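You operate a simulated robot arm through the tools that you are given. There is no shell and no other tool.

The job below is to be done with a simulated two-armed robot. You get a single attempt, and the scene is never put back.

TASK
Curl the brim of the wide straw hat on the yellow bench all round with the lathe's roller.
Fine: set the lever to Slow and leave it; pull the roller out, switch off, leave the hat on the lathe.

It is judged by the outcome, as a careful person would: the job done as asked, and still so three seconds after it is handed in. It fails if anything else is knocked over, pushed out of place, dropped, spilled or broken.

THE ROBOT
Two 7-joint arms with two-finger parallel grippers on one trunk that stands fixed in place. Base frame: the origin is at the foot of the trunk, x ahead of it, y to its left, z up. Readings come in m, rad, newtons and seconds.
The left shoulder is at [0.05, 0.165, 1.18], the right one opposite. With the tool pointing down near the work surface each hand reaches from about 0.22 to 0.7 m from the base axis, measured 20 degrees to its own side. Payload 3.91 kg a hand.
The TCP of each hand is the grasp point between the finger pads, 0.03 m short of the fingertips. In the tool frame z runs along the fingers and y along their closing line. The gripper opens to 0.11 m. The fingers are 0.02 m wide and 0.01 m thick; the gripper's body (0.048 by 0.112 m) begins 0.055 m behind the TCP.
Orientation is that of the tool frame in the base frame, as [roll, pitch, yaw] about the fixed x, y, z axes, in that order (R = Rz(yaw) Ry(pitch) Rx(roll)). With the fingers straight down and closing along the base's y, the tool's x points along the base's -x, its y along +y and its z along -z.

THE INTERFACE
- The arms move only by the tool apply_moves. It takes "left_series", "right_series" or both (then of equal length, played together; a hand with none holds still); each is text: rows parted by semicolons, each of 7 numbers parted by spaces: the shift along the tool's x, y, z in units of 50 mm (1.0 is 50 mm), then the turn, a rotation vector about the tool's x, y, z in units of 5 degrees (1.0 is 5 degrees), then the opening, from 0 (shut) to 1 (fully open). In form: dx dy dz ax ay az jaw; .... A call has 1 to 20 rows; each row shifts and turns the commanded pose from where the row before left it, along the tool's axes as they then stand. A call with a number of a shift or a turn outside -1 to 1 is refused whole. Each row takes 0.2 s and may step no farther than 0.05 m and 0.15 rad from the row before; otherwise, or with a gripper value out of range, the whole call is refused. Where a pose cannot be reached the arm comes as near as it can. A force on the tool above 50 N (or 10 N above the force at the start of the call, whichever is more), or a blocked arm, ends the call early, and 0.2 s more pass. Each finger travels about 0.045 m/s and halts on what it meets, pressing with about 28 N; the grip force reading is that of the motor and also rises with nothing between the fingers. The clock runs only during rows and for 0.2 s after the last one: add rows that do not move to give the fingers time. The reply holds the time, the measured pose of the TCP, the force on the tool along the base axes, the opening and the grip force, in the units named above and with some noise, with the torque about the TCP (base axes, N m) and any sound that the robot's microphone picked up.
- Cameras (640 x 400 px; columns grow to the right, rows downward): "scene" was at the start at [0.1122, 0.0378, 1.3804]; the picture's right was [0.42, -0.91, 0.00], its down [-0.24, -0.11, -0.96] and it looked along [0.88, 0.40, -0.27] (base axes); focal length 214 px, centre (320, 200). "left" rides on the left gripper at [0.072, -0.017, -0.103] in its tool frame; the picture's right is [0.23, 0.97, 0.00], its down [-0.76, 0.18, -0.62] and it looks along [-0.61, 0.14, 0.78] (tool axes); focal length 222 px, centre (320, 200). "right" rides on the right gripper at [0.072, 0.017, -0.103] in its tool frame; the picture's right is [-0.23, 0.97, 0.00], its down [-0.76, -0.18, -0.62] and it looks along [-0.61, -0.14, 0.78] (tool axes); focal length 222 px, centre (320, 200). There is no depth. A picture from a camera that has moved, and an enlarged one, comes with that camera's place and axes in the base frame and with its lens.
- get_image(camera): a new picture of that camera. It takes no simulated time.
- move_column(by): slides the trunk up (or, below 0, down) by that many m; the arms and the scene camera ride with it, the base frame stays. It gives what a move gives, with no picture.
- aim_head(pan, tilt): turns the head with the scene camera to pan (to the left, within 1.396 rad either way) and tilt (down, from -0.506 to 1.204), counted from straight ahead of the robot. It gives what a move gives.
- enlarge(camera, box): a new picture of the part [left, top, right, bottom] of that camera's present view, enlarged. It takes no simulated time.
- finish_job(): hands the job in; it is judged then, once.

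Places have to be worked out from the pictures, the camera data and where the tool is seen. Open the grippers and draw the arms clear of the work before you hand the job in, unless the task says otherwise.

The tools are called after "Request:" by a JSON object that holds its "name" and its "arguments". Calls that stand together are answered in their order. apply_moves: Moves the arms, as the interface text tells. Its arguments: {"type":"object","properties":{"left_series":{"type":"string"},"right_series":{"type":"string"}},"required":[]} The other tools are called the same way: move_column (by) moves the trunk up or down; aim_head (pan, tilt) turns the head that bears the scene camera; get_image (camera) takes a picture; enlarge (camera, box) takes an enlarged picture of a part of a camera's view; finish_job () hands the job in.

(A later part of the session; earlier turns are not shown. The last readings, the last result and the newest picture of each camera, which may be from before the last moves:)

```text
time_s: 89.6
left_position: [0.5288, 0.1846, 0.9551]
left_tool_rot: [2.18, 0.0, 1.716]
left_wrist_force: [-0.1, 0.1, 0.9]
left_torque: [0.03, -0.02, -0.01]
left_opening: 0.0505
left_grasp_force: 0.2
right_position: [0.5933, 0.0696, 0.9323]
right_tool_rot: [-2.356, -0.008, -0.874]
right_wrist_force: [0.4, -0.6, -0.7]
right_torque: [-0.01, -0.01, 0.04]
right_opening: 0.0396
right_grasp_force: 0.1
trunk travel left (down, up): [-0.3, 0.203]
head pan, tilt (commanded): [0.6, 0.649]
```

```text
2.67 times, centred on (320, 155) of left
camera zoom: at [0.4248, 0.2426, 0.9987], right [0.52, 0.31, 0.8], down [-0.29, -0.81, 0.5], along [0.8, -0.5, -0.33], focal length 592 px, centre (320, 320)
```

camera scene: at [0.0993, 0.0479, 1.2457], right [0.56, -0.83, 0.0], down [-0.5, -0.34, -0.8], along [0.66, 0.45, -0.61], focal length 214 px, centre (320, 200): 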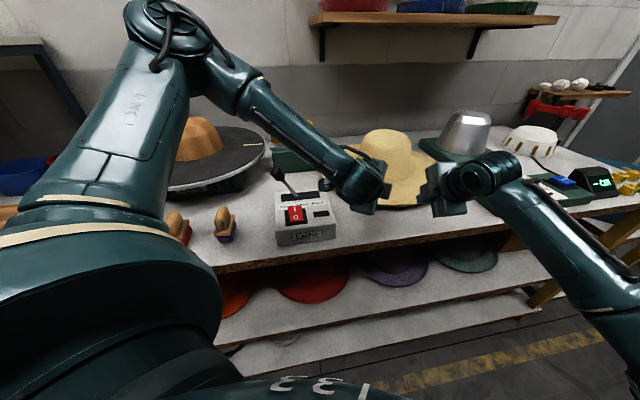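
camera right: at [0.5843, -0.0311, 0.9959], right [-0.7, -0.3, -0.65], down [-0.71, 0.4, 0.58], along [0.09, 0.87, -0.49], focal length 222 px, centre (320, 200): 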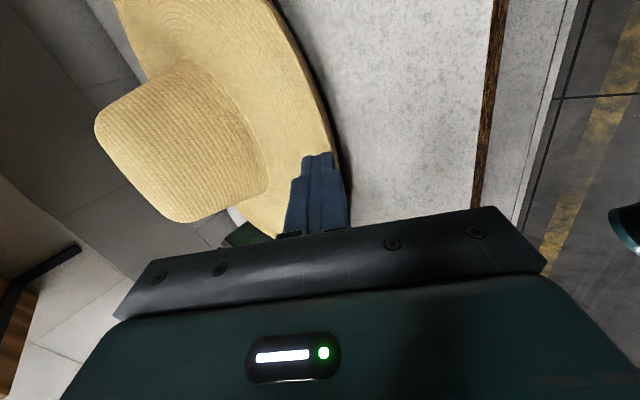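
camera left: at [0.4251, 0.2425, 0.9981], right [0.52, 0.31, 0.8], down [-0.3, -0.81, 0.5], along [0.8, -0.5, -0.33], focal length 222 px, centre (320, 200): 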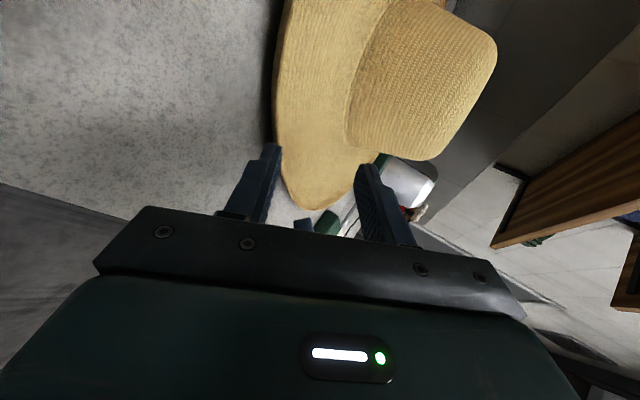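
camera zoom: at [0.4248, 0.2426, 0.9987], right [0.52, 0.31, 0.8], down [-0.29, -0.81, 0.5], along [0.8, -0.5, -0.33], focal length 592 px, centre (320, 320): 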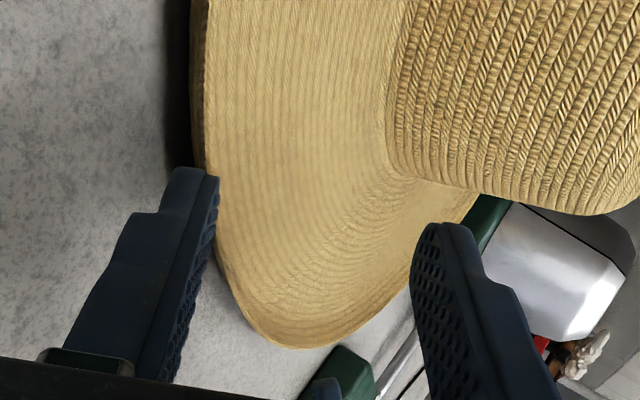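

The lip is ~3.7 cm ahead and 17 mm inside the lower pad's plane. I'll run the re-pinch and 3 cm lift in one go.

Request:
{"name": "apply_moves", "arguments": {"right_series": "0 -0.065 0.245 0 0 0 0.36; 0 -0.065 0.245 0 0 0 0.36; 0 -0.065 0.245 0 0 0 0.36; 0 -0.065 0.245 0 0 0 0.36; 0 0.06 0.02 0 0 0 0.2; 0 0.05 0.02 0 0 0 0.1; 0 0 0 0 0 0 0; 0 0 0 0 0 0 0; 0 -0.06 -0.06 0 0 0 0; 0 -0.06 -0.06 0 0 0 0; 0 -0.075 -0.075 -0.15 0 0 0; 0 -0.075 -0.075 -0.15 0 0 0; 0 -0.075 -0.075 -0.15 0 0 0; 0 -0.075 -0.075 -0.15 0 0 0"}}

Request:
{"name": "enlarge", "arguments": {"camera": "right", "box": [240, 80, 400, 230]}}

Request:
{"name": "enlarge", "arguments": {"camera": "left", "box": [220, 80, 420, 230]}}

```text
time_s: 92.6
left_position: [0.527, 0.1856, 0.9547]
left_tool_rot: [2.182, 0.0, 1.716]
left_wrist_force: [-0.3, 0.3, -0.2]
left_torque: [0.0, -0.04, -0.01]
left_opening: 0.0508
left_grasp_force: 0.0
right_position: [0.6256, 0.0957, 0.9309]
right_tool_rot: [-2.41, -0.008, -0.873]
right_wrist_force: [0.9, 0.6, -0.3]
right_torque: [-0.17, 0.18, -0.02]
right_opening: 0.0123
right_grasp_force: 28.3
trunk travel left (down, up): [-0.3, 0.203]
head pan, tilt (commanded): [0.6, 0.649]
```

```text
2.67 times, centred on (320, 155) of right
camera zoom: at [0.6089, -0.0103, 0.9972], right [-0.7, -0.29, -0.65], down [-0.71, 0.4, 0.58], along [0.09, 0.87, -0.49], focal length 592 px, centre (320, 320)
```

zoom: 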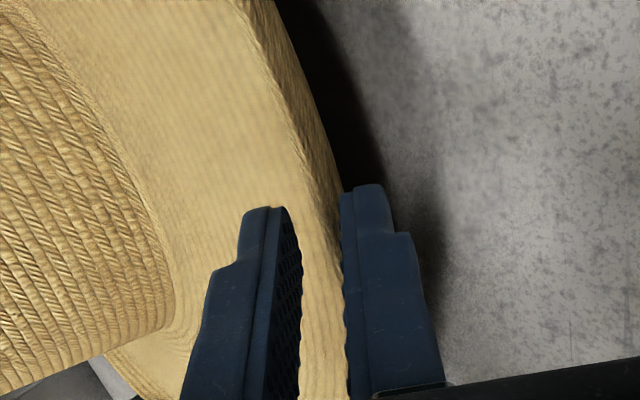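

```text
2.67 times, centred on (320, 155) of left
camera zoom: at [0.4249, 0.2426, 0.9986], right [0.52, 0.31, 0.8], down [-0.29, -0.81, 0.5], along [0.8, -0.5, -0.33], focal length 592 px, centre (320, 320)
```

zoom: 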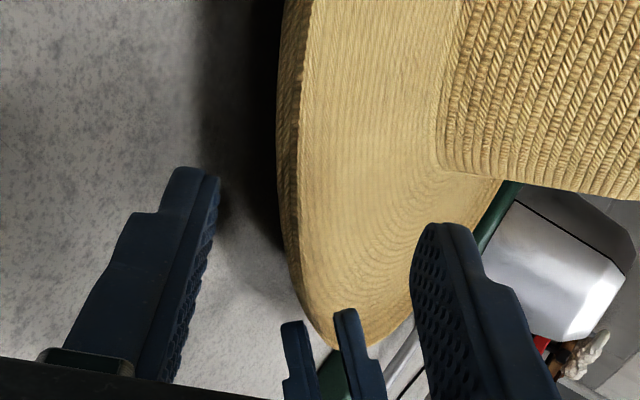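

The right hand holds the near edge ~3 cm up, and the left fingers straddle the raised brim with plenty of gap. I'll insert the left hand deep (about 3 cm past the lip) and close it straight away.

Request:
{"name": "apply_moves", "arguments": {"left_series": "0.004 0.112 0.587 0 0 0 0.46; 0.004 0.112 0.587 0 0 0 0.46; 0.004 0.112 0.587 0 0 0 0.46; 0 0 0 0 0 0 0.2; 0 0 0 0 0 0 0; 0 0 0 0 0 0 0; 0 0 0 0 0 0 0"}}

Request:
{"name": "enlarge", "arguments": {"camera": "left", "box": [220, 80, 420, 230]}}

Request:
{"name": "enlarge", "arguments": {"camera": "right", "box": [240, 80, 400, 230]}}

Request:
{"name": "enlarge", "arguments": {"camera": "scene", "box": [290, 110, 500, 240]}}

```text
time_s: 94.2
left_position: [0.609, 0.1976, 0.9193]
left_tool_rot: [2.181, -0.002, 1.717]
left_wrist_force: [-0.4, 0.4, 0.3]
left_torque: [0.03, -0.01, 0.01]
left_opening: 0.0
left_grasp_force: 28.2
right_position: [0.6257, 0.0958, 0.9326]
right_tool_rot: [-2.409, -0.009, -0.872]
right_wrist_force: [0.0, -0.2, 0.0]
right_torque: [0.03, 0.03, 0.02]
right_opening: 0.0002
right_grasp_force: 27.7
trunk travel left (down, up): [-0.3, 0.203]
head pan, tilt (commanded): [0.6, 0.649]
```

```text
2.67 times, centred on (320, 155) of left
camera zoom: at [0.5059, 0.2553, 0.9626], right [0.52, 0.31, 0.8], down [-0.3, -0.81, 0.5], along [0.8, -0.5, -0.33], focal length 592 px, centre (320, 320)
```

zoom: 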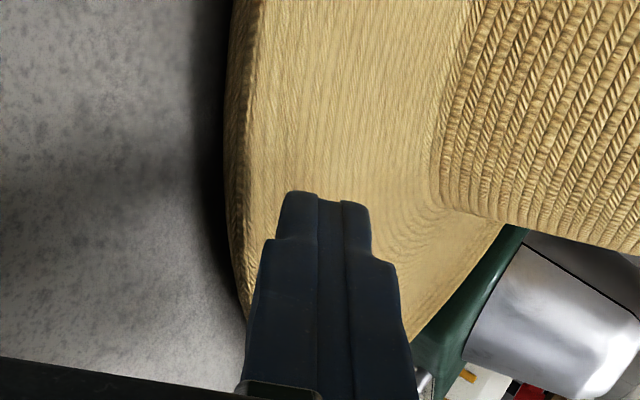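

```text
2.67 times, centred on (320, 155) of right
camera zoom: at [0.6088, -0.0102, 0.9974], right [-0.7, -0.3, -0.65], down [-0.71, 0.4, 0.58], along [0.09, 0.87, -0.49], focal length 592 px, centre (320, 320)
```

zoom: 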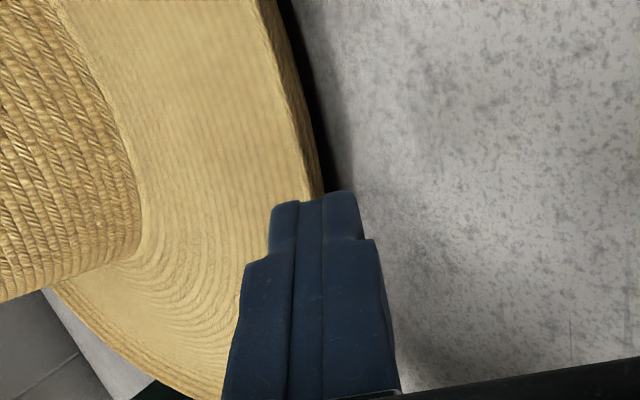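

```text
3.05 times, centred on (395, 175) of scene
camera zoom: at [0.099, 0.0477, 1.2457], right [0.56, -0.83, 0.0], down [-0.5, -0.34, -0.8], along [0.66, 0.45, -0.6], focal length 654 px, centre (91, 276)
```

zoom: 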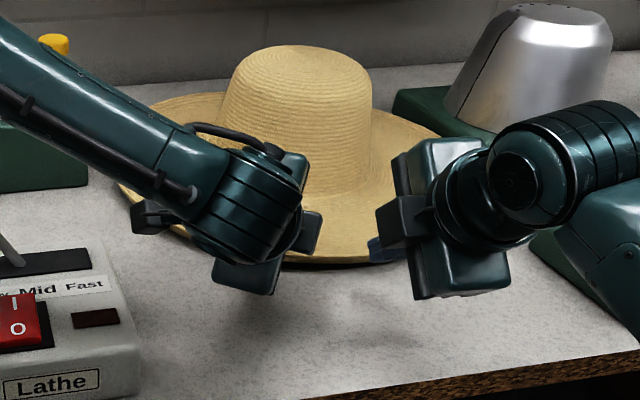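

Both hands lost it: the left finger's entry bumped the hat off the shallow pinch. I have a better idea. Pressing down on the left part of the lip should rock the hat and raise its right side steadily, so the right hand can get a deep grip there. I'll back both hands off first.

Request:
{"name": "apply_moves", "arguments": {"left_series": "0 0.3 -0.6 0 0 0 0; 0 0.5 -0.7 0 0 0 0; 0 0.7 -0.6 0 0 0 0; 0 0.7 -0.5 0 0 0 0; 0 0.7 -0.5 0 0 0 0; 0 0.7 -0.5 0 0 0 0; 0 0 0 1 0 0 0; 0 0 0 1 0 0 0; 0 0 0 1 0 0 0; 0 0 0 1 0 0 0; 0 0 0 1 0 0 0; 0 0 0 1 0 0 0; 0 0 0 1 0 0 0; 0 0 0 1 0 0 0; 0 0 0 1 0 0 0; 0 0 0 1 0 0 0; 0 0 0 1 0 0 0", "right_series": "0 -0.2 -0.5 0 0 0 0; 0 -0.2 -0.5 0 0 0 0; 0 -0.1 -0.5 0 0 0 0; 0 0 0 0 0 0 0.36; 0 0 0 0 0 0 0.36; 0 0 0 0 0 0 0.36; 0 0 0 0 0 0 0.36; 0 0 0 0 0 0 0.36; 0 0 0 0 0 0 0.36; 0 0 0 0 0 0 0.36; 0 0 0 0 0 0 0.36; 0 0 0 0 0 0 0.36; 0 0 0 0 0 0 0.36; 0 0 0 0 0 0 0.36; 0 0 0 0 0 0 0.36; 0 0 0 0 0 0 0.36; 0 0 0 0 0 0 0.36"}}

Request:
{"name": "get_image", "arguments": {"camera": "scene"}}

Request:
{"name": "get_image", "arguments": {"camera": "right"}}

Request:
{"name": "get_image", "arguments": {"camera": "left"}}

```text
time_s: 97.8
left_position: [0.5242, 0.2658, 1.1646]
left_tool_rot: [3.14, -0.001, 1.717]
left_wrist_force: [1.2, 0.0, 0.3]
left_torque: [-0.01, -0.01, -0.04]
left_opening: 0.0
left_grasp_force: 28.4
left hand out of reach, approached as far as the arm can: row 12, 13, 14, 15, 16, 17
right_position: [0.6013, 0.0753, 1.0047]
right_tool_rot: [-2.407, -0.008, -0.871]
right_wrist_force: [0.0, -0.4, 0.3]
right_torque: [0.03, 0.02, -0.02]
right_opening: 0.0394
right_grasp_force: 0.1
trunk travel left (down, up): [-0.3, 0.203]
head pan, tilt (commanded): [0.6, 0.649]
```

```text
taken
camera scene: at [0.0989, 0.0475, 1.2457], right [0.56, -0.83, 0.0], down [-0.5, -0.34, -0.8], along [0.66, 0.45, -0.6], focal length 214 px, centre (320, 200)
```

scene: 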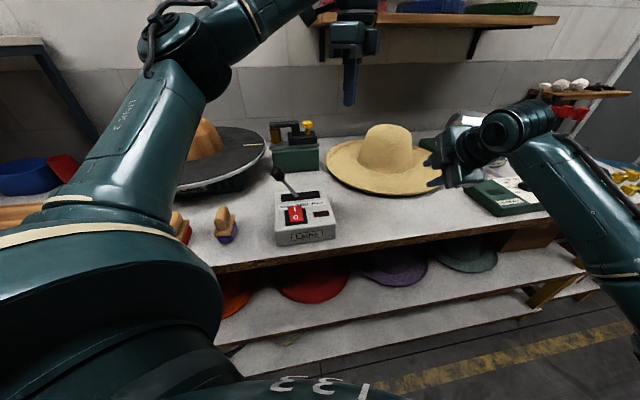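

```text
taken
camera right: at [0.585, -0.031, 1.0705], right [-0.7, -0.3, -0.65], down [-0.71, 0.4, 0.58], along [0.09, 0.87, -0.49], focal length 222 px, centre (320, 200)
```

right: 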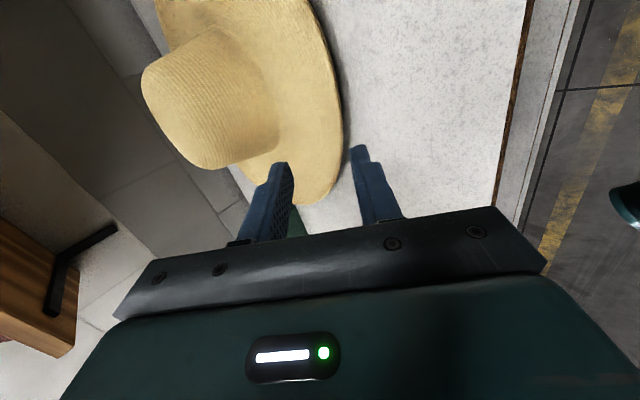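

```text
taken
camera left: at [0.4972, 0.3348, 1.2659], right [0.93, 0.37, 0.0], down [0.29, -0.73, 0.62], along [0.23, -0.58, -0.78], focal length 222 px, centre (320, 200)
```

left: 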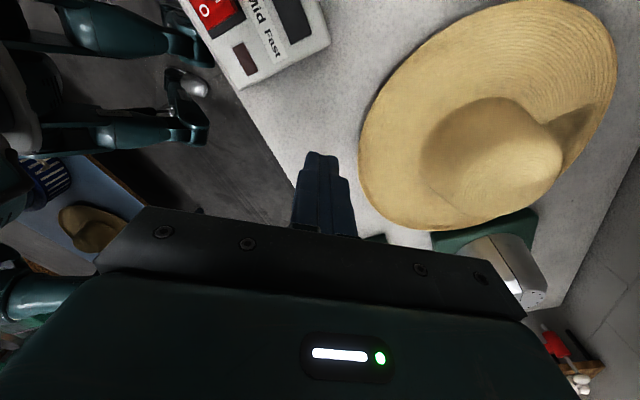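

Request:
{"name": "enlarge", "arguments": {"camera": "scene", "box": [310, 110, 470, 220]}}

Request:
{"name": "enlarge", "arguments": {"camera": "left", "box": [330, 0, 640, 250]}}

```text
3.64 times, centred on (390, 165) of scene
camera zoom: at [0.0989, 0.0475, 1.2457], right [0.56, -0.83, 0.0], down [-0.5, -0.34, -0.8], along [0.66, 0.45, -0.6], focal length 780 px, centre (66, 327)
```

zoom: 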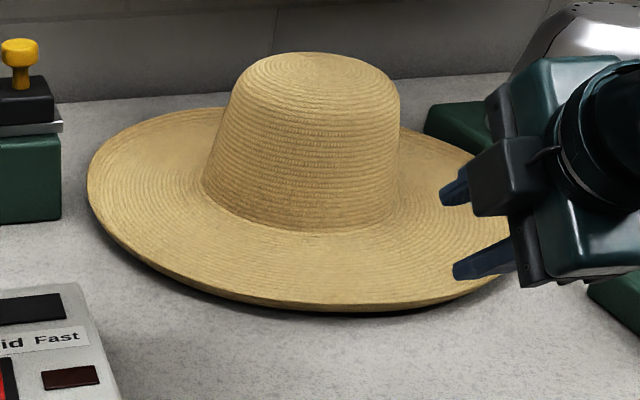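

```text
1.60 times, centred on (485, 125) of left
camera zoom: at [0.4972, 0.3348, 1.2659], right [0.93, 0.37, 0.0], down [0.29, -0.73, 0.62], along [0.23, -0.58, -0.78], focal length 355 px, centre (56, 320)
```

zoom: 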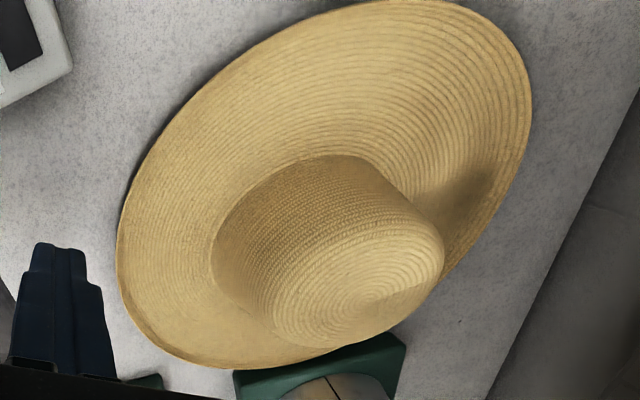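

The hat has slid further away, to a centre of ≈(0.825, 0.262). I'll use the right-hand pinch, which drags well, to bring it back toward the front. First the approach to a standoff.

Request:
{"name": "apply_moves", "arguments": {"right_series": "0 0 0 0.58 0 0 0.36; 0.01 0.144 0.75 0 0 0 0.36; 0.01 0.144 0.75 0 0 0 0.36"}}

Request:
{"name": "enlarge", "arguments": {"camera": "right", "box": [240, 80, 400, 230]}}

```text
time_s: 98.6
left_position: [0.5246, 0.2662, 1.1637]
left_tool_rot: [3.14, -0.001, 1.719]
left_wrist_force: [-0.1, -0.1, -0.1]
left_torque: [-0.02, -0.01, -0.03]
left_opening: 0.0003
left_grasp_force: 27.8
right_position: [0.6355, 0.1039, 0.9411]
right_tool_rot: [-2.357, -0.009, -0.871]
right_wrist_force: [-0.1, -1.1, 0.2]
right_torque: [0.01, 0.01, -0.01]
right_opening: 0.0398
right_grasp_force: 0.1
trunk travel left (down, up): [-0.3, 0.203]
head pan, tilt (commanded): [0.6, 0.649]
```

```text
2.67 times, centred on (320, 155) of right
camera zoom: at [0.6163, -0.0053, 1.0019], right [-0.67, -0.27, -0.69], down [-0.73, 0.38, 0.56], along [0.11, 0.88, -0.46], focal length 592 px, centre (320, 320)
```

zoom: 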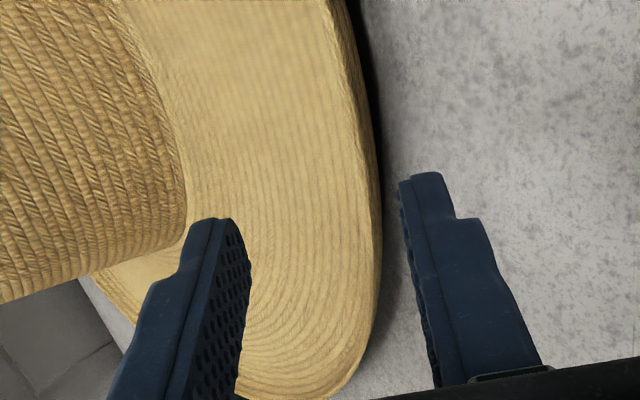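

The lip is ~4 cm ahead and 8 mm inside the lower pad's plane. I'll pinch it, lift just clear, and drag the hat ~8 cm back toward the front.

Request:
{"name": "apply_moves", "arguments": {"right_series": "0 -0.0225 0.2635 0 0 0 0.36; 0 -0.0225 0.2635 0 0 0 0.36; 0 -0.0225 0.2635 0 0 0 0.36; 0 -0.0225 0.2635 0 0 0 0.36; 0 0.06 0.02 0 0 0 0.2; 0 0.05 0.02 0 0 0 0.1; 0 0 0 0 0 0 0; 0 0 0 0 0 0 0; 0 -0.06 -0.06 0 0 0 0; 0 -0.06 -0.06 0 0 0 0; -0.023 0.148 -0.148 0 0 0 0; -0.023 0.148 -0.148 0 0 0 0; -0.023 0.148 -0.148 0 0 0 0; -0.023 0.148 -0.148 0 0 0 0; -0.023 0.148 -0.148 0 0 0 0; -0.023 0.148 -0.148 0 0 0 0; -0.023 0.148 -0.148 0 0 0 0; -0.023 0.148 -0.148 0 0 0 0"}}

Request:
{"name": "enlarge", "arguments": {"camera": "scene", "box": [290, 110, 480, 240]}}

Request:
{"name": "enlarge", "arguments": {"camera": "left", "box": [270, 0, 640, 250]}}

```text
time_s: 102.4
left_position: [0.5228, 0.2669, 1.1627]
left_tool_rot: [3.139, -0.001, 1.715]
left_wrist_force: [-0.3, 0.3, 0.0]
left_torque: [-0.01, -0.01, 0.0]
left_opening: 0.0
left_grasp_force: 28.3
right_position: [0.5936, 0.0797, 0.91]
right_tool_rot: [-2.357, -0.009, -0.873]
right_wrist_force: [0.6, -0.3, -0.7]
right_torque: [-0.12, 0.17, -0.01]
right_opening: 0.0142
right_grasp_force: 28.0
trunk travel left (down, up): [-0.3, 0.203]
head pan, tilt (commanded): [0.6, 0.649]
```

```text
3.08 times, centred on (385, 175) of scene
camera zoom: at [0.0991, 0.0477, 1.2457], right [0.56, -0.83, 0.0], down [-0.5, -0.34, -0.8], along [0.66, 0.45, -0.6], focal length 660 px, centre (120, 277)
```

zoom: 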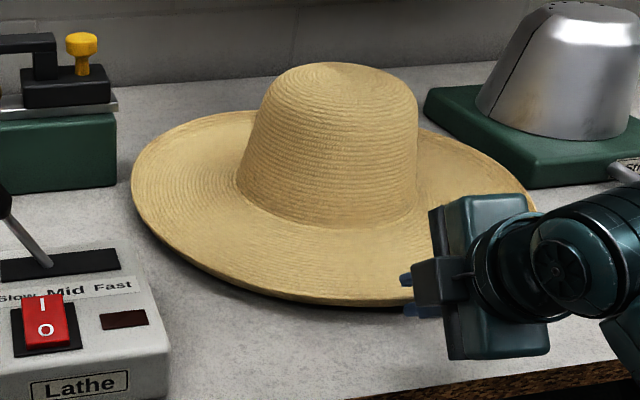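

```text
1.60 times, centred on (455, 125) of left
camera zoom: at [0.4975, 0.3348, 1.2657], right [0.93, 0.37, 0.0], down [0.28, -0.73, 0.62], along [0.23, -0.58, -0.78], focal length 355 px, centre (104, 320)
```

zoom: 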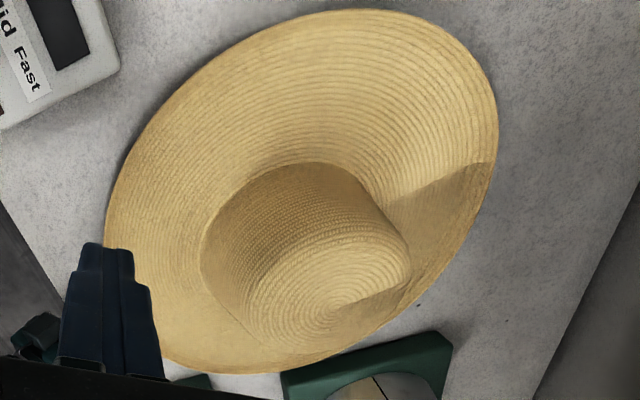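

This pinch is better: 14.2 mm held steadily while dragging. I'll try lifting 3 cm, tilting with the hat, and watch the opening.

Request:
{"name": "apply_moves", "arguments": {"right_series": "0 -0.075 -0.075 -0.15 0 0 0; 0 -0.075 -0.075 -0.15 0 0 0; 0 -0.075 -0.075 -0.15 0 0 0; 0 -0.075 -0.075 -0.15 0 0 0; 0 -0.075 -0.075 -0.15 0 0 0; 0 0 0 0 0 0 0"}}

Request:
{"name": "enlarge", "arguments": {"camera": "scene", "box": [290, 110, 480, 240]}}

Request:
{"name": "enlarge", "arguments": {"camera": "right", "box": [240, 80, 400, 230]}}

```text
time_s: 103.8
left_position: [0.5244, 0.2654, 1.1639]
left_tool_rot: [3.137, 0.001, 1.717]
left_wrist_force: [0.2, 1.4, 0.4]
left_torque: [-0.01, 0.02, -0.05]
left_opening: 0.0
left_grasp_force: 26.9
right_position: [0.594, 0.0806, 0.936]
right_tool_rot: [-2.42, -0.007, -0.869]
right_wrist_force: [0.0, -0.2, -0.2]
right_torque: [-0.13, 0.13, -0.01]
right_opening: 0.0137
right_grasp_force: 27.8
trunk travel left (down, up): [-0.3, 0.203]
head pan, tilt (commanded): [0.6, 0.649]
```

```text
3.08 times, centred on (385, 175) of scene
camera zoom: at [0.0991, 0.0478, 1.2457], right [0.56, -0.83, 0.0], down [-0.5, -0.34, -0.8], along [0.66, 0.45, -0.6], focal length 660 px, centre (120, 277)
```

zoom: 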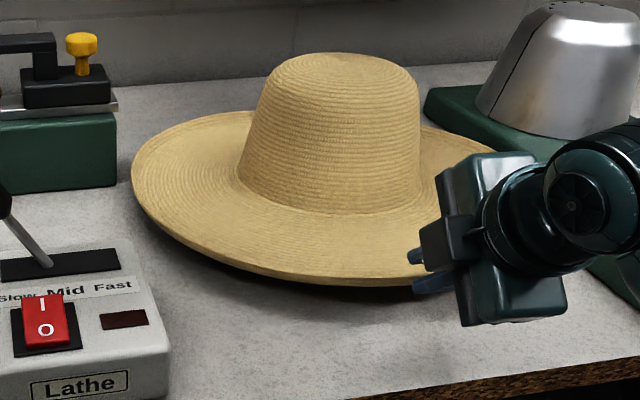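

```text
2.67 times, centred on (320, 155) of right
camera zoom: at [0.579, -0.0257, 1.0024], right [-0.7, -0.3, -0.64], down [-0.7, 0.41, 0.58], along [0.09, 0.86, -0.5], focal length 592 px, centre (320, 320)
```

zoom: 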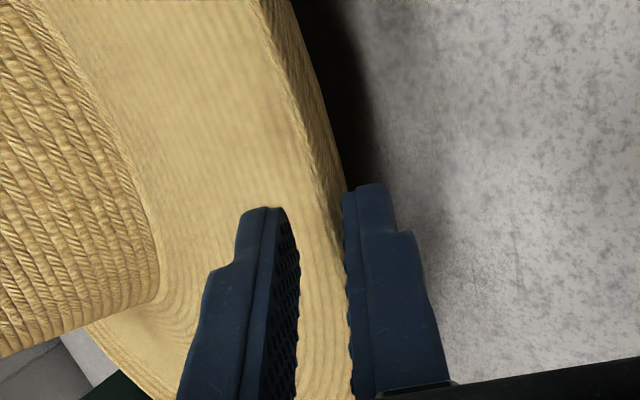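

The grip is holding at 13.7 mm with a steady torque. I'll lift another 2 cm without further tilting, to see if the far side comes off the bench and the torque levels out.

Request:
{"name": "apply_moves", "arguments": {"right_series": "0 -0.065 -0.075 0 0 0 0; 0 -0.065 -0.075 0 0 0 0; 0 -0.065 -0.075 0 0 0 0; 0 -0.065 -0.075 0 0 0 0"}}

Request:
{"name": "enlarge", "arguments": {"camera": "scene", "box": [290, 110, 480, 240]}}

Request:
{"name": "enlarge", "arguments": {"camera": "right", "box": [240, 80, 400, 230]}}

```text
time_s: 104.8
left_position: [0.5236, 0.2654, 1.1629]
left_tool_rot: [3.137, 0.0, 1.718]
left_wrist_force: [-0.1, 0.3, -0.8]
left_torque: [0.0, -0.01, -0.02]
left_opening: 0.0002
left_grasp_force: 27.9
right_position: [0.5941, 0.0803, 0.9575]
right_tool_rot: [-2.421, -0.008, -0.87]
right_wrist_force: [-0.2, -0.2, -0.2]
right_torque: [0.0, 0.03, -0.04]
right_opening: 0.0002
right_grasp_force: 28.1
trunk travel left (down, up): [-0.3, 0.203]
head pan, tilt (commanded): [0.6, 0.649]
```

```text
3.08 times, centred on (385, 175) of scene
camera zoom: at [0.0991, 0.0478, 1.2457], right [0.56, -0.83, 0.0], down [-0.5, -0.34, -0.8], along [0.66, 0.45, -0.6], focal length 660 px, centre (120, 277)
```

zoom: 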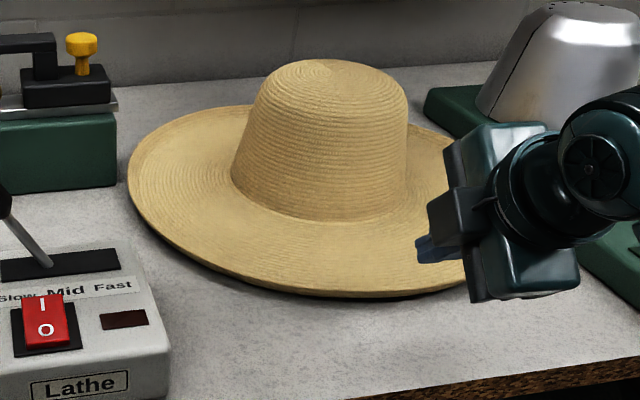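

```text
2.67 times, centred on (320, 155) of right
camera zoom: at [0.5787, -0.0252, 1.0236], right [-0.7, -0.3, -0.64], down [-0.71, 0.41, 0.58], along [0.09, 0.86, -0.5], focal length 592 px, centre (320, 320)
```

zoom: 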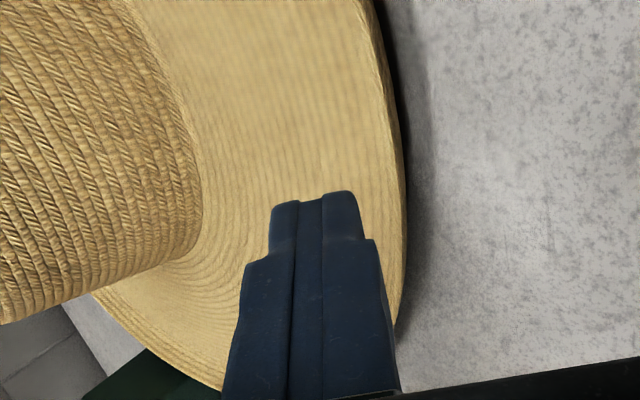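

It slipped again as soon as the moment rose, so a shallow lip pinch can't carry the hat. I'll go with the rocking method: left fingertip presses the far-left part of the lip, and the right hand slides in deep under the raised right-near part. First I'll stage the right hand at the right-near side, nearly level.

Request:
{"name": "apply_moves", "arguments": {"right_series": "0 -0.2 -0.5 0 0 0 0.2; 0.805 -0.165 -0.121 0 0 0 0.46; 0.805 -0.165 -0.121 0 0 0 0.46; 0.805 -0.165 -0.121 0 0 0 0.46; 0 0 0 0.9175 0 0 0.46; 0 0 0 0.9175 0 0 0.46; 0 0 0 0.9175 0 0 0.46; 0 0 0 0.9175 0 0 0.46; 0 0 0 0.9175 0 0 0.46; 0 0 0 0.9175 0 0 0.46; 0 0 0 0.9175 0 0 0.46; 0 0 0 0.9175 0 0 0.46; 0 0 0 0 -0.78 -0.17 0.46; 0 0 0 0 -0.78 -0.17 0.46", "left_series": "0 0 0 0 0 -1 0; 0 0 0 0 0 -1 0; 0 0 0 0 0 -1 0; 0 0 0 0 0 -1 0; 0 0 0 0 0 -1 0; 0 0 0 0 0 -1 0; 0 0 0 0 0 -1 0; 0 0 0 0 0 -1 0; 0 0 0 0 0 -1 0; 0 0 0 0 0 -1 0; 0 0 0 0 0 -1 0; 0 0 0 0 0 -1 0; 0 0 0 0 0 -1 0; 0 0 0 0 0 -1 0"}}

Request:
{"name": "get_image", "arguments": {"camera": "scene"}}

Request:
{"name": "get_image", "arguments": {"camera": "right"}}

```text
time_s: 107.8
left_position: [0.5241, 0.2669, 1.1637]
left_tool_rot: [3.14, 0.004, 2.94]
left_wrist_force: [0.5, -0.3, 0.3]
left_torque: [-0.02, 0.01, 0.01]
left_opening: 0.0
left_grasp_force: 27.9
right_position: [0.6686, -0.0118, 1.0117]
right_tool_rot: [-1.781, -0.009, -0.732]
right_wrist_force: [0.3, 0.4, -0.4]
right_torque: [-0.02, 0.03, 0.04]
right_opening: 0.0508
right_grasp_force: 0.1
trunk travel left (down, up): [-0.3, 0.203]
head pan, tilt (commanded): [0.6, 0.649]
```

```text
taken
camera scene: at [0.099, 0.0477, 1.2457], right [0.56, -0.83, 0.0], down [-0.5, -0.34, -0.8], along [0.66, 0.45, -0.6], focal length 214 px, centre (320, 200)
```

scene: 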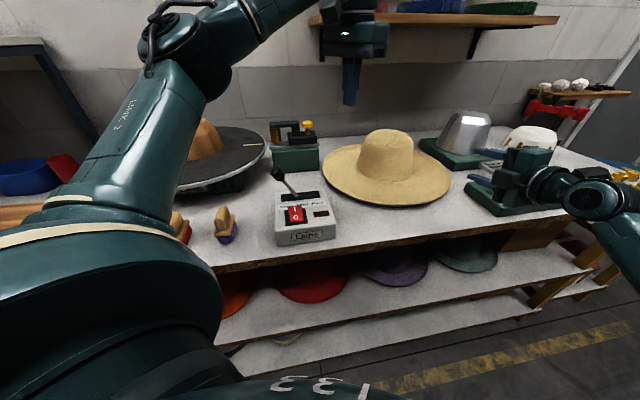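

```text
taken
camera right: at [0.6533, -0.1378, 1.0181], right [-0.3, 0.0, -0.95], down [-0.95, 0.08, 0.3], along [0.08, 1.0, -0.03], focal length 222 px, centre (320, 200)
```

right: 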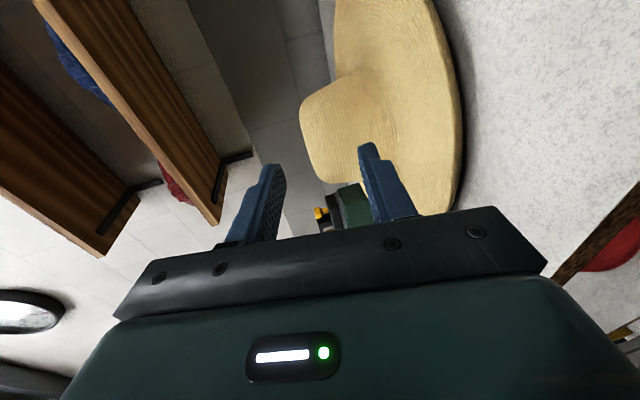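

Right hand is staged. I'll measure the hat's position from an unobstructed view while finishing the left wrist's rotation.

Request:
{"name": "apply_moves", "arguments": {"left_series": "0 0 0 0 0 -1 0; 0 0 0 0 0 -1 0; 0 0 0 0 0 -1 0; 0 0 0 0 0 -1 0; 0 0 0 0 0 -1 0; 0 0 0 0 0 -1 0; 0 0 0 0 0 -1 0; 0 0 0 0 0 -1 0; 0 0 0 0 0 -1 0; 0 0 0 0 0 -1 0; 0 0 0 0 0 -1 0"}}

Request:
{"name": "enlarge", "arguments": {"camera": "scene", "box": [305, 115, 465, 215]}}

Request:
{"name": "get_image", "arguments": {"camera": "left"}}

```text
time_s: 110.2
left_position: [0.5231, 0.2651, 1.1628]
left_tool_rot: [-3.141, 0.002, -2.383]
left_wrist_force: [-0.2, 0.7, -0.4]
left_torque: [-0.02, -0.01, 0.01]
left_opening: 0.0
left_grasp_force: 27.6
right_position: [0.6683, -0.0118, 1.0132]
right_tool_rot: [-1.782, -0.008, -0.731]
right_wrist_force: [0.3, 0.3, 0.2]
right_torque: [-0.03, 0.0, 0.0]
right_opening: 0.0505
right_grasp_force: 0.1
trunk travel left (down, up): [-0.3, 0.203]
head pan, tilt (commanded): [0.6, 0.649]
```

```text
4.00 times, centred on (385, 165) of scene
camera zoom: at [0.099, 0.0477, 1.2457], right [0.56, -0.83, 0.0], down [-0.5, -0.34, -0.8], along [0.66, 0.45, -0.6], focal length 858 px, centre (60, 340)
```

zoom: 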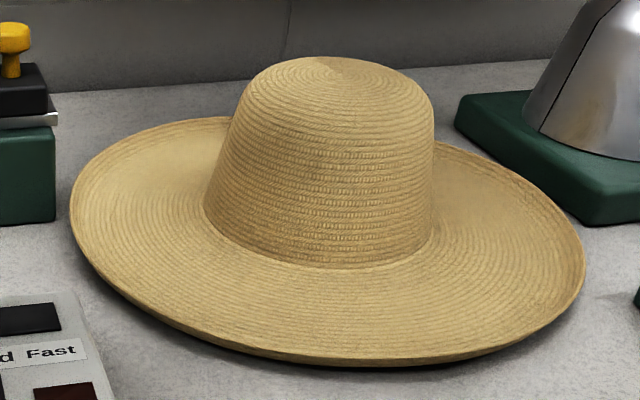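

```text
taken
camera left: at [0.4837, 0.2028, 1.2644], right [-0.83, 0.55, 0.0], down [0.43, 0.65, 0.62], along [0.34, 0.52, -0.78], focal length 222 px, centre (320, 200)
```

left: 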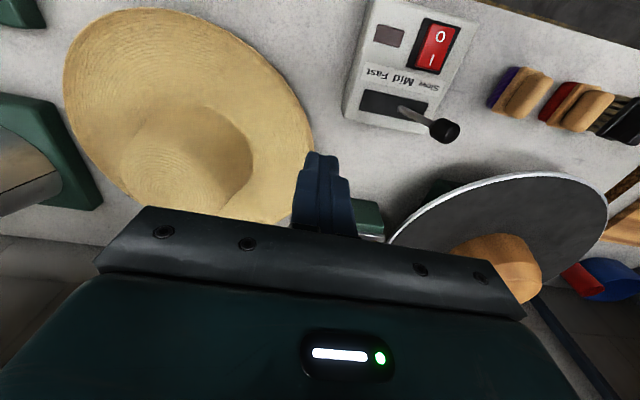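

The hat is nearly back at its original spot, centre ≈(0.777, 0.240). I'll bring the closed left fingers above the lip's left part at ≈(0.629, 0.388) and check alignment.

Request:
{"name": "apply_moves", "arguments": {"left_series": "-0.538 0.054 0.709 0 0 0 0; -0.538 0.054 0.709 0 0 0 0; -0.538 0.054 0.709 0 0 0 0; -0.538 0.054 0.709 0 0 0 0; -0.538 0.054 0.709 0 0 0 0; -0.538 0.054 0.709 0 0 0 0"}}

Request:
{"name": "get_image", "arguments": {"camera": "left"}}

Request:
{"name": "enlarge", "arguments": {"camera": "scene", "box": [270, 100, 430, 200]}}

```text
time_s: 111.6
left_position: [0.6009, 0.3888, 0.9521]
left_tool_rot: [-3.137, 0.002, -2.387]
left_wrist_force: [-0.5, 0.3, 0.1]
left_torque: [0.0, -0.02, 0.01]
left_opening: 0.0003
left_grasp_force: 28.0
left hand out of reach, approached as far as the arm can: row 5, 6
right_position: [0.6689, -0.0129, 1.0125]
right_tool_rot: [-1.782, -0.01, -0.732]
right_wrist_force: [0.4, -0.3, 0.0]
right_torque: [0.05, 0.02, 0.03]
right_opening: 0.0504
right_grasp_force: 0.1
trunk travel left (down, up): [-0.3, 0.203]
head pan, tilt (commanded): [0.6, 0.649]
```

```text
taken
camera left: at [0.5596, 0.3266, 1.0548], right [-0.83, 0.55, 0.0], down [0.43, 0.65, 0.63], along [0.35, 0.52, -0.78], focal length 222 px, centre (320, 200)
```

left: 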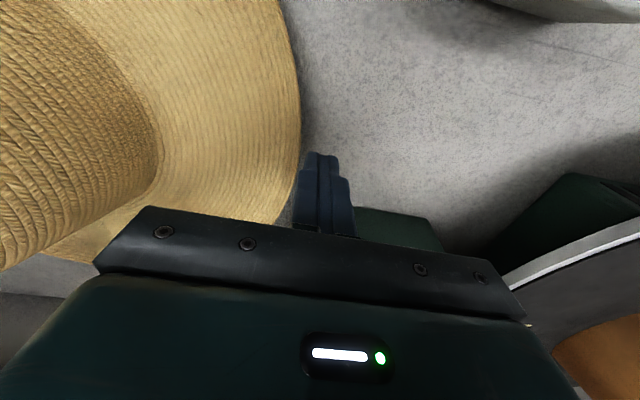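

```text
4.00 times, centred on (350, 150) of scene
camera zoom: at [0.0991, 0.0479, 1.2457], right [0.56, -0.83, 0.0], down [-0.5, -0.34, -0.8], along [0.66, 0.45, -0.6], focal length 858 px, centre (200, 400)
```

zoom: 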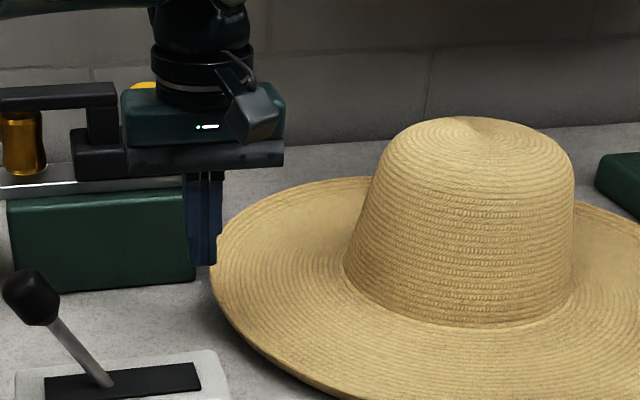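

The left hand is at its reach limit there and ~2 cm outside the lip. I'll shift along the rim to ≈(0.6015, 0.354), which is reachable and over the lip, and lower to just above it.

Request:
{"name": "apply_moves", "arguments": {"left_series": "0.235 -0.257 0 0 0 0 0; 0.235 -0.257 0 0 0 0 0; 0 0 0.4 0 0 0 0"}}

Request:
{"name": "enlarge", "arguments": {"camera": "left", "box": [220, 60, 420, 230]}}

Request:
{"name": "enlarge", "arguments": {"camera": "scene", "box": [270, 100, 430, 200]}}

```text
time_s: 112.4
left_position: [0.5958, 0.3548, 0.9342]
left_tool_rot: [-3.139, 0.003, -2.383]
left_wrist_force: [-0.6, -0.5, 0.6]
left_torque: [-0.01, 0.05, 0.0]
left_opening: 0.0
left_grasp_force: 28.3
left hand out of reach, approached as far as the arm can: row 3
right_position: [0.6705, -0.0124, 1.0126]
right_tool_rot: [-1.781, -0.009, -0.734]
right_wrist_force: [0.8, -0.2, -1.1]
right_torque: [-0.02, 0.04, -0.01]
right_opening: 0.0504
right_grasp_force: 0.1
trunk travel left (down, up): [-0.3, 0.203]
head pan, tilt (commanded): [0.6, 0.649]
```

```text
2.35 times, centred on (320, 145) of left
camera zoom: at [0.5553, 0.2926, 1.0368], right [-0.83, 0.55, 0.0], down [0.43, 0.65, 0.63], along [0.35, 0.52, -0.78], focal length 523 px, centre (320, 329)
```

zoom: 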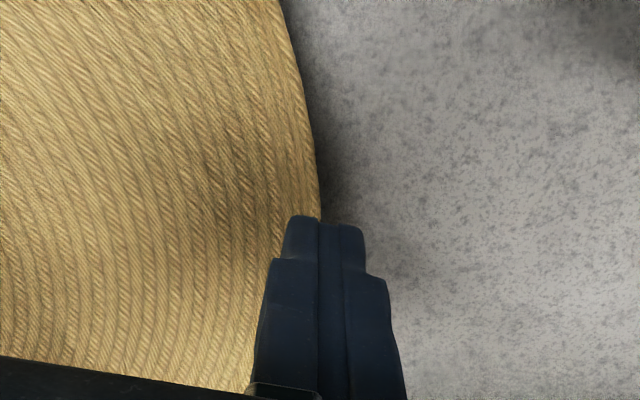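

```text
4.00 times, centred on (350, 150) of scene
camera zoom: at [0.0991, 0.0478, 1.2457], right [0.56, -0.83, 0.0], down [-0.5, -0.34, -0.8], along [0.66, 0.45, -0.6], focal length 858 px, centre (200, 400)
```

zoom: 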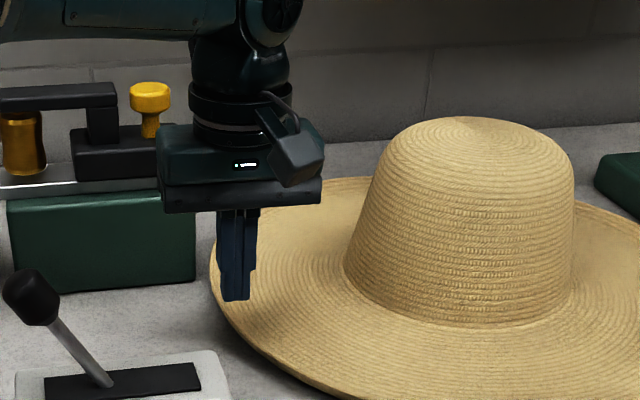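

The fingertip is right over the lip. I'll descend in small steps to press it about 8 mm below its rest height, watching force and the hat's tilt.

Request:
{"name": "apply_moves", "arguments": {"left_series": "0 0 0.2 0 0 0 0; 0 0 0.15 0 0 0 0; 0 0 0.08 0 0 0 0; 0 0 0.08 0 0 0 0; 0 0 0 0 0 0 0"}}

Request:
{"name": "enlarge", "arguments": {"camera": "scene", "box": [290, 110, 470, 220]}}

Request:
{"name": "get_image", "arguments": {"camera": "right"}}

```text
time_s: 113.6
left_position: [0.5906, 0.3548, 0.9191]
left_tool_rot: [-3.127, 0.016, -2.382]
left_wrist_force: [7.7, 6.6, 38.8]
left_torque: [-0.07, -0.37, 0.05]
left_opening: 0.0
left_grasp_force: 28.1
left hand out of reach, approached as far as the arm can: row 3
right_position: [0.668, -0.013, 1.0152]
right_tool_rot: [-1.78, -0.011, -0.734]
right_wrist_force: [0.3, 0.6, 0.1]
right_torque: [0.05, -0.01, 0.0]
right_opening: 0.0508
right_grasp_force: 0.0
trunk travel left (down, up): [-0.3, 0.203]
head pan, tilt (commanded): [0.6, 0.649]
```

```text
3.56 times, centred on (380, 165) of scene
camera zoom: at [0.0961, 0.0463, 1.2465], right [0.56, -0.83, 0.0], down [-0.5, -0.34, -0.8], along [0.66, 0.45, -0.6], focal length 763 px, centre (107, 324)
```

zoom: 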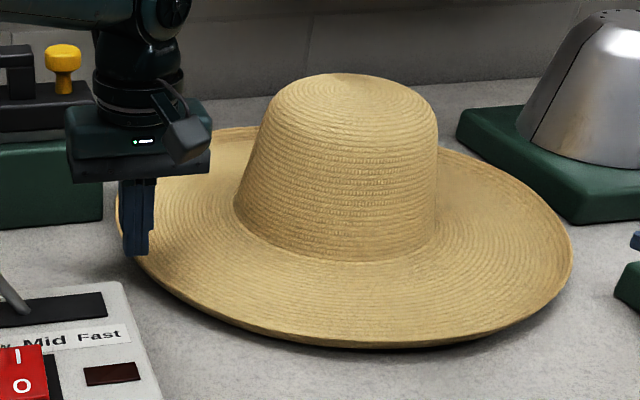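

```text
taken
camera right: at [0.651, -0.1391, 1.0203], right [-0.3, 0.0, -0.95], down [-0.95, 0.09, 0.3], along [0.08, 1.0, -0.03], focal length 222 px, centre (320, 200)
```

right: 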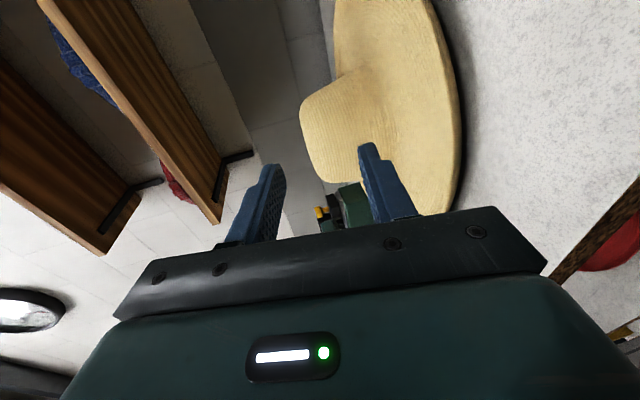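

Pressing at 39 N hardly rocks the hat, so it sits on a wide base and that idea doesn't work. Looking back, the earlier two-hand attempt failed because I raised the left hand 17 mm too far during insertion. I'll repeat it more carefully, with the left hand staged first, then the right pinch and a higher lift, then the left straight in under the brim.

Request:
{"name": "apply_moves", "arguments": {"left_series": "0 0 -1 0 0 0 0; 0 0 -1 0 0 0 0; 0.653 0.041 -0.684 0 0 0 0; 0.653 0.041 -0.684 0 0 0 0; 0.653 0.041 -0.684 0 0 0 0; 0.653 0.041 -0.684 0 0 0 0; 0.653 0.041 -0.684 0 0 0 0; 0 0 0 0 0 1 0; 0 0 0 0 0 1 0; 0 0 0 0 0 1 0; 0 0 0 0 0 1 0; 0 0 0 0 0 1 0; 0 0 0 0 0 1 0; 0 0 0 0 0 1 0; 0 0 0 0 0 1 0; 0 0 0 0 0 1 0; 0 0 0 0 0 1 0; 0 0 0 0 0 1 0; 0 0 0 0 0 1 0; 0 0 0 0 0 1 0", "right_series": "0 0 0 0 0.78 0.17 0.46; 0 0 0 0 0.78 0.17 0.46; 0 0 0 -0.943 0 0 0.46; 0 0 0 -0.943 0 0 0.46; 0 0 0 -0.943 0 0 0.46; 0 0 0 -0.943 0 0 0.46; 0 0 0 -0.943 0 0 0.46; 0 0 0 -0.943 0 0 0.46; 0 0 0 -0.943 0 0 0.4; -0.82 0.272 0.247 0 0 0 0.36; -0.82 0.272 0.247 0 0 0 0.36; -0.82 0.272 0.247 0 0 0 0.36; 0 0 0 0 0 0 0.36; 0 0 0 0 0 0 0.36; 0 0 0 0 0 0 0.36; 0 0 0 0 0 0 0.36; 0 0 0 0 0 0 0.36; 0 0 0 0 0 0 0.36; 0 0 0 0 0 0 0.36; 0 0 0 0 0 0 0.36"}}

Request:
{"name": "apply_moves", "arguments": {"left_series": "0 0 0 0 0 1 0; 0 0 0 0 0 1 0; 0 0 0 0 0 1 0; 0 0 0 0 0 1 0; 0 0 0 0 0 1 0; 0 0 0 0 0 1 0; 0 0 0 0 0 1 0; 0 0 0 0 0 1 0; 0 0 0 0 0 1 0; 0 0 0 0 0 1 0; 0 0 0 0 0 1 0; 0 0 0 0 0 0.9 0; 0 0 0 -1 0 0 0; 0 0 0 -1 0 0 0; 0 0 0 -1 0 0 0; 0 0 0 -1 0 0 0; 0 0 0 -1 0 0 0; 0 0 0 -1 0 0 0; 0 0 0 -1 0 0 0; 0 0 0 -1 0 0 0"}}

Request:
{"name": "get_image", "arguments": {"camera": "scene"}}

Request:
{"name": "enlarge", "arguments": {"camera": "right", "box": [240, 80, 400, 230]}}

```text
time_s: 117.8
left_position: [0.4642, 0.2523, 1.1804]
left_tool_rot: [3.14, 0.003, 2.761]
left_wrist_force: [0.7, -0.3, -0.8]
left_torque: [-0.02, 0.01, 0.01]
left_opening: 0.0
left_grasp_force: 28.2
right_position: [0.5892, 0.0769, 0.9571]
right_tool_rot: [-2.357, -0.009, -0.871]
right_wrist_force: [-0.6, 0.2, -0.3]
right_torque: [0.02, -0.03, 0.01]
right_opening: 0.0396
right_grasp_force: 0.1
trunk travel left (down, up): [-0.3, 0.203]
head pan, tilt (commanded): [0.6, 0.649]
```

```text
time_s: 122.0
left_position: [0.4642, 0.2501, 1.1799]
left_tool_rot: [2.443, -0.001, 1.728]
left_wrist_force: [-0.4, 0.8, 0.1]
left_torque: [-0.01, 0.0, 0.02]
left_opening: 0.0
left_grasp_force: 28.0
right_position: [0.5885, 0.0778, 0.9584]
right_tool_rot: [-2.356, -0.009, -0.873]
right_wrist_force: [0.3, 0.2, -0.5]
right_torque: [0.0, 0.0, 0.0]
right_opening: 0.0397
right_grasp_force: 0.0
trunk travel left (down, up): [-0.3, 0.203]
head pan, tilt (commanded): [0.6, 0.649]
```

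```text
taken
camera scene: at [0.099, 0.0477, 1.2457], right [0.56, -0.83, 0.0], down [-0.5, -0.34, -0.8], along [0.66, 0.45, -0.6], focal length 214 px, centre (320, 200)
```

scene: 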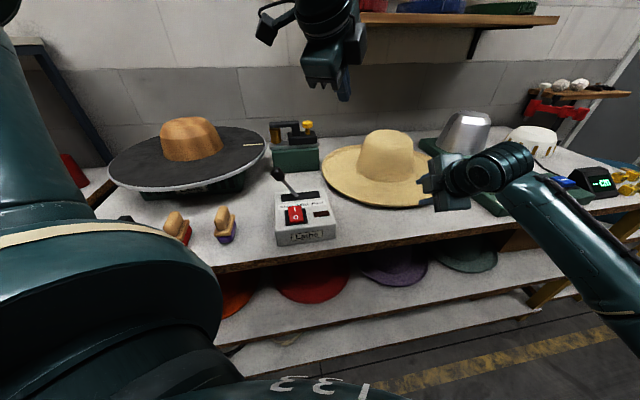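

```text
2.67 times, centred on (320, 155) of right
camera zoom: at [0.5699, -0.0319, 1.0191], right [-0.67, -0.27, -0.69], down [-0.73, 0.38, 0.56], along [0.11, 0.88, -0.46], focal length 592 px, centre (320, 320)
```

zoom: 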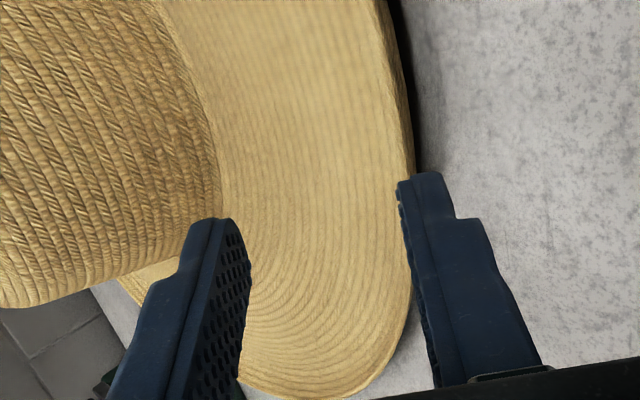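

The lip position is confirmed. Now I'll stage the left hand at its standoff, level with where the raised brim will be, jaw open 6 cm.

Request:
{"name": "apply_moves", "arguments": {"left_series": "0 0 0 -1 0 0 0.3; 0 0 0 -1 0 0 0.545; 0 0 0 -1 0 0 0.545; 0 0 0 -1 0 0 0.545; -0.224 -0.642 0.635 0 0 0 0.545; -0.224 -0.642 0.635 0 0 0 0.545; -0.224 -0.642 0.635 0 0 0 0.545; -0.224 -0.642 0.635 0 0 0 0.545; -0.224 -0.642 0.635 0 0 0 0.545"}}

Request:
{"name": "get_image", "arguments": {"camera": "left"}}

Request:
{"name": "get_image", "arguments": {"camera": "scene"}}

```text
time_s: 124.0
left_position: [0.5282, 0.2047, 0.9609]
left_tool_rot: [2.09, 0.0, 1.726]
left_wrist_force: [-0.2, -0.1, 0.2]
left_torque: [0.0, 0.02, 0.03]
left_opening: 0.0602
left_grasp_force: 0.1
right_position: [0.589, 0.0771, 0.9585]
right_tool_rot: [-2.358, -0.01, -0.874]
right_wrist_force: [-0.2, 0.1, -0.3]
right_torque: [-0.03, 0.01, 0.0]
right_opening: 0.0397
right_grasp_force: 0.0
trunk travel left (down, up): [-0.3, 0.203]
head pan, tilt (commanded): [0.6, 0.649]
```

```text
taken
camera left: at [0.4214, 0.2602, 0.9964], right [0.44, 0.3, 0.84], down [-0.33, -0.82, 0.46], along [0.83, -0.49, -0.27], focal length 222 px, centre (320, 200)
```

left: 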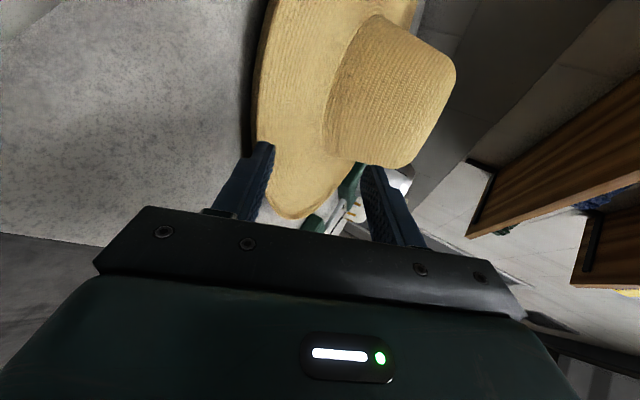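

```text
taken
camera scene: at [0.0993, 0.0478, 1.2457], right [0.56, -0.83, 0.0], down [-0.5, -0.34, -0.8], along [0.66, 0.45, -0.6], focal length 214 px, centre (320, 200)
```

scene: 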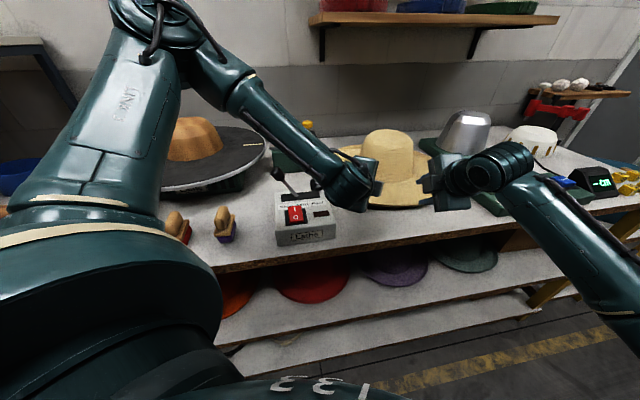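

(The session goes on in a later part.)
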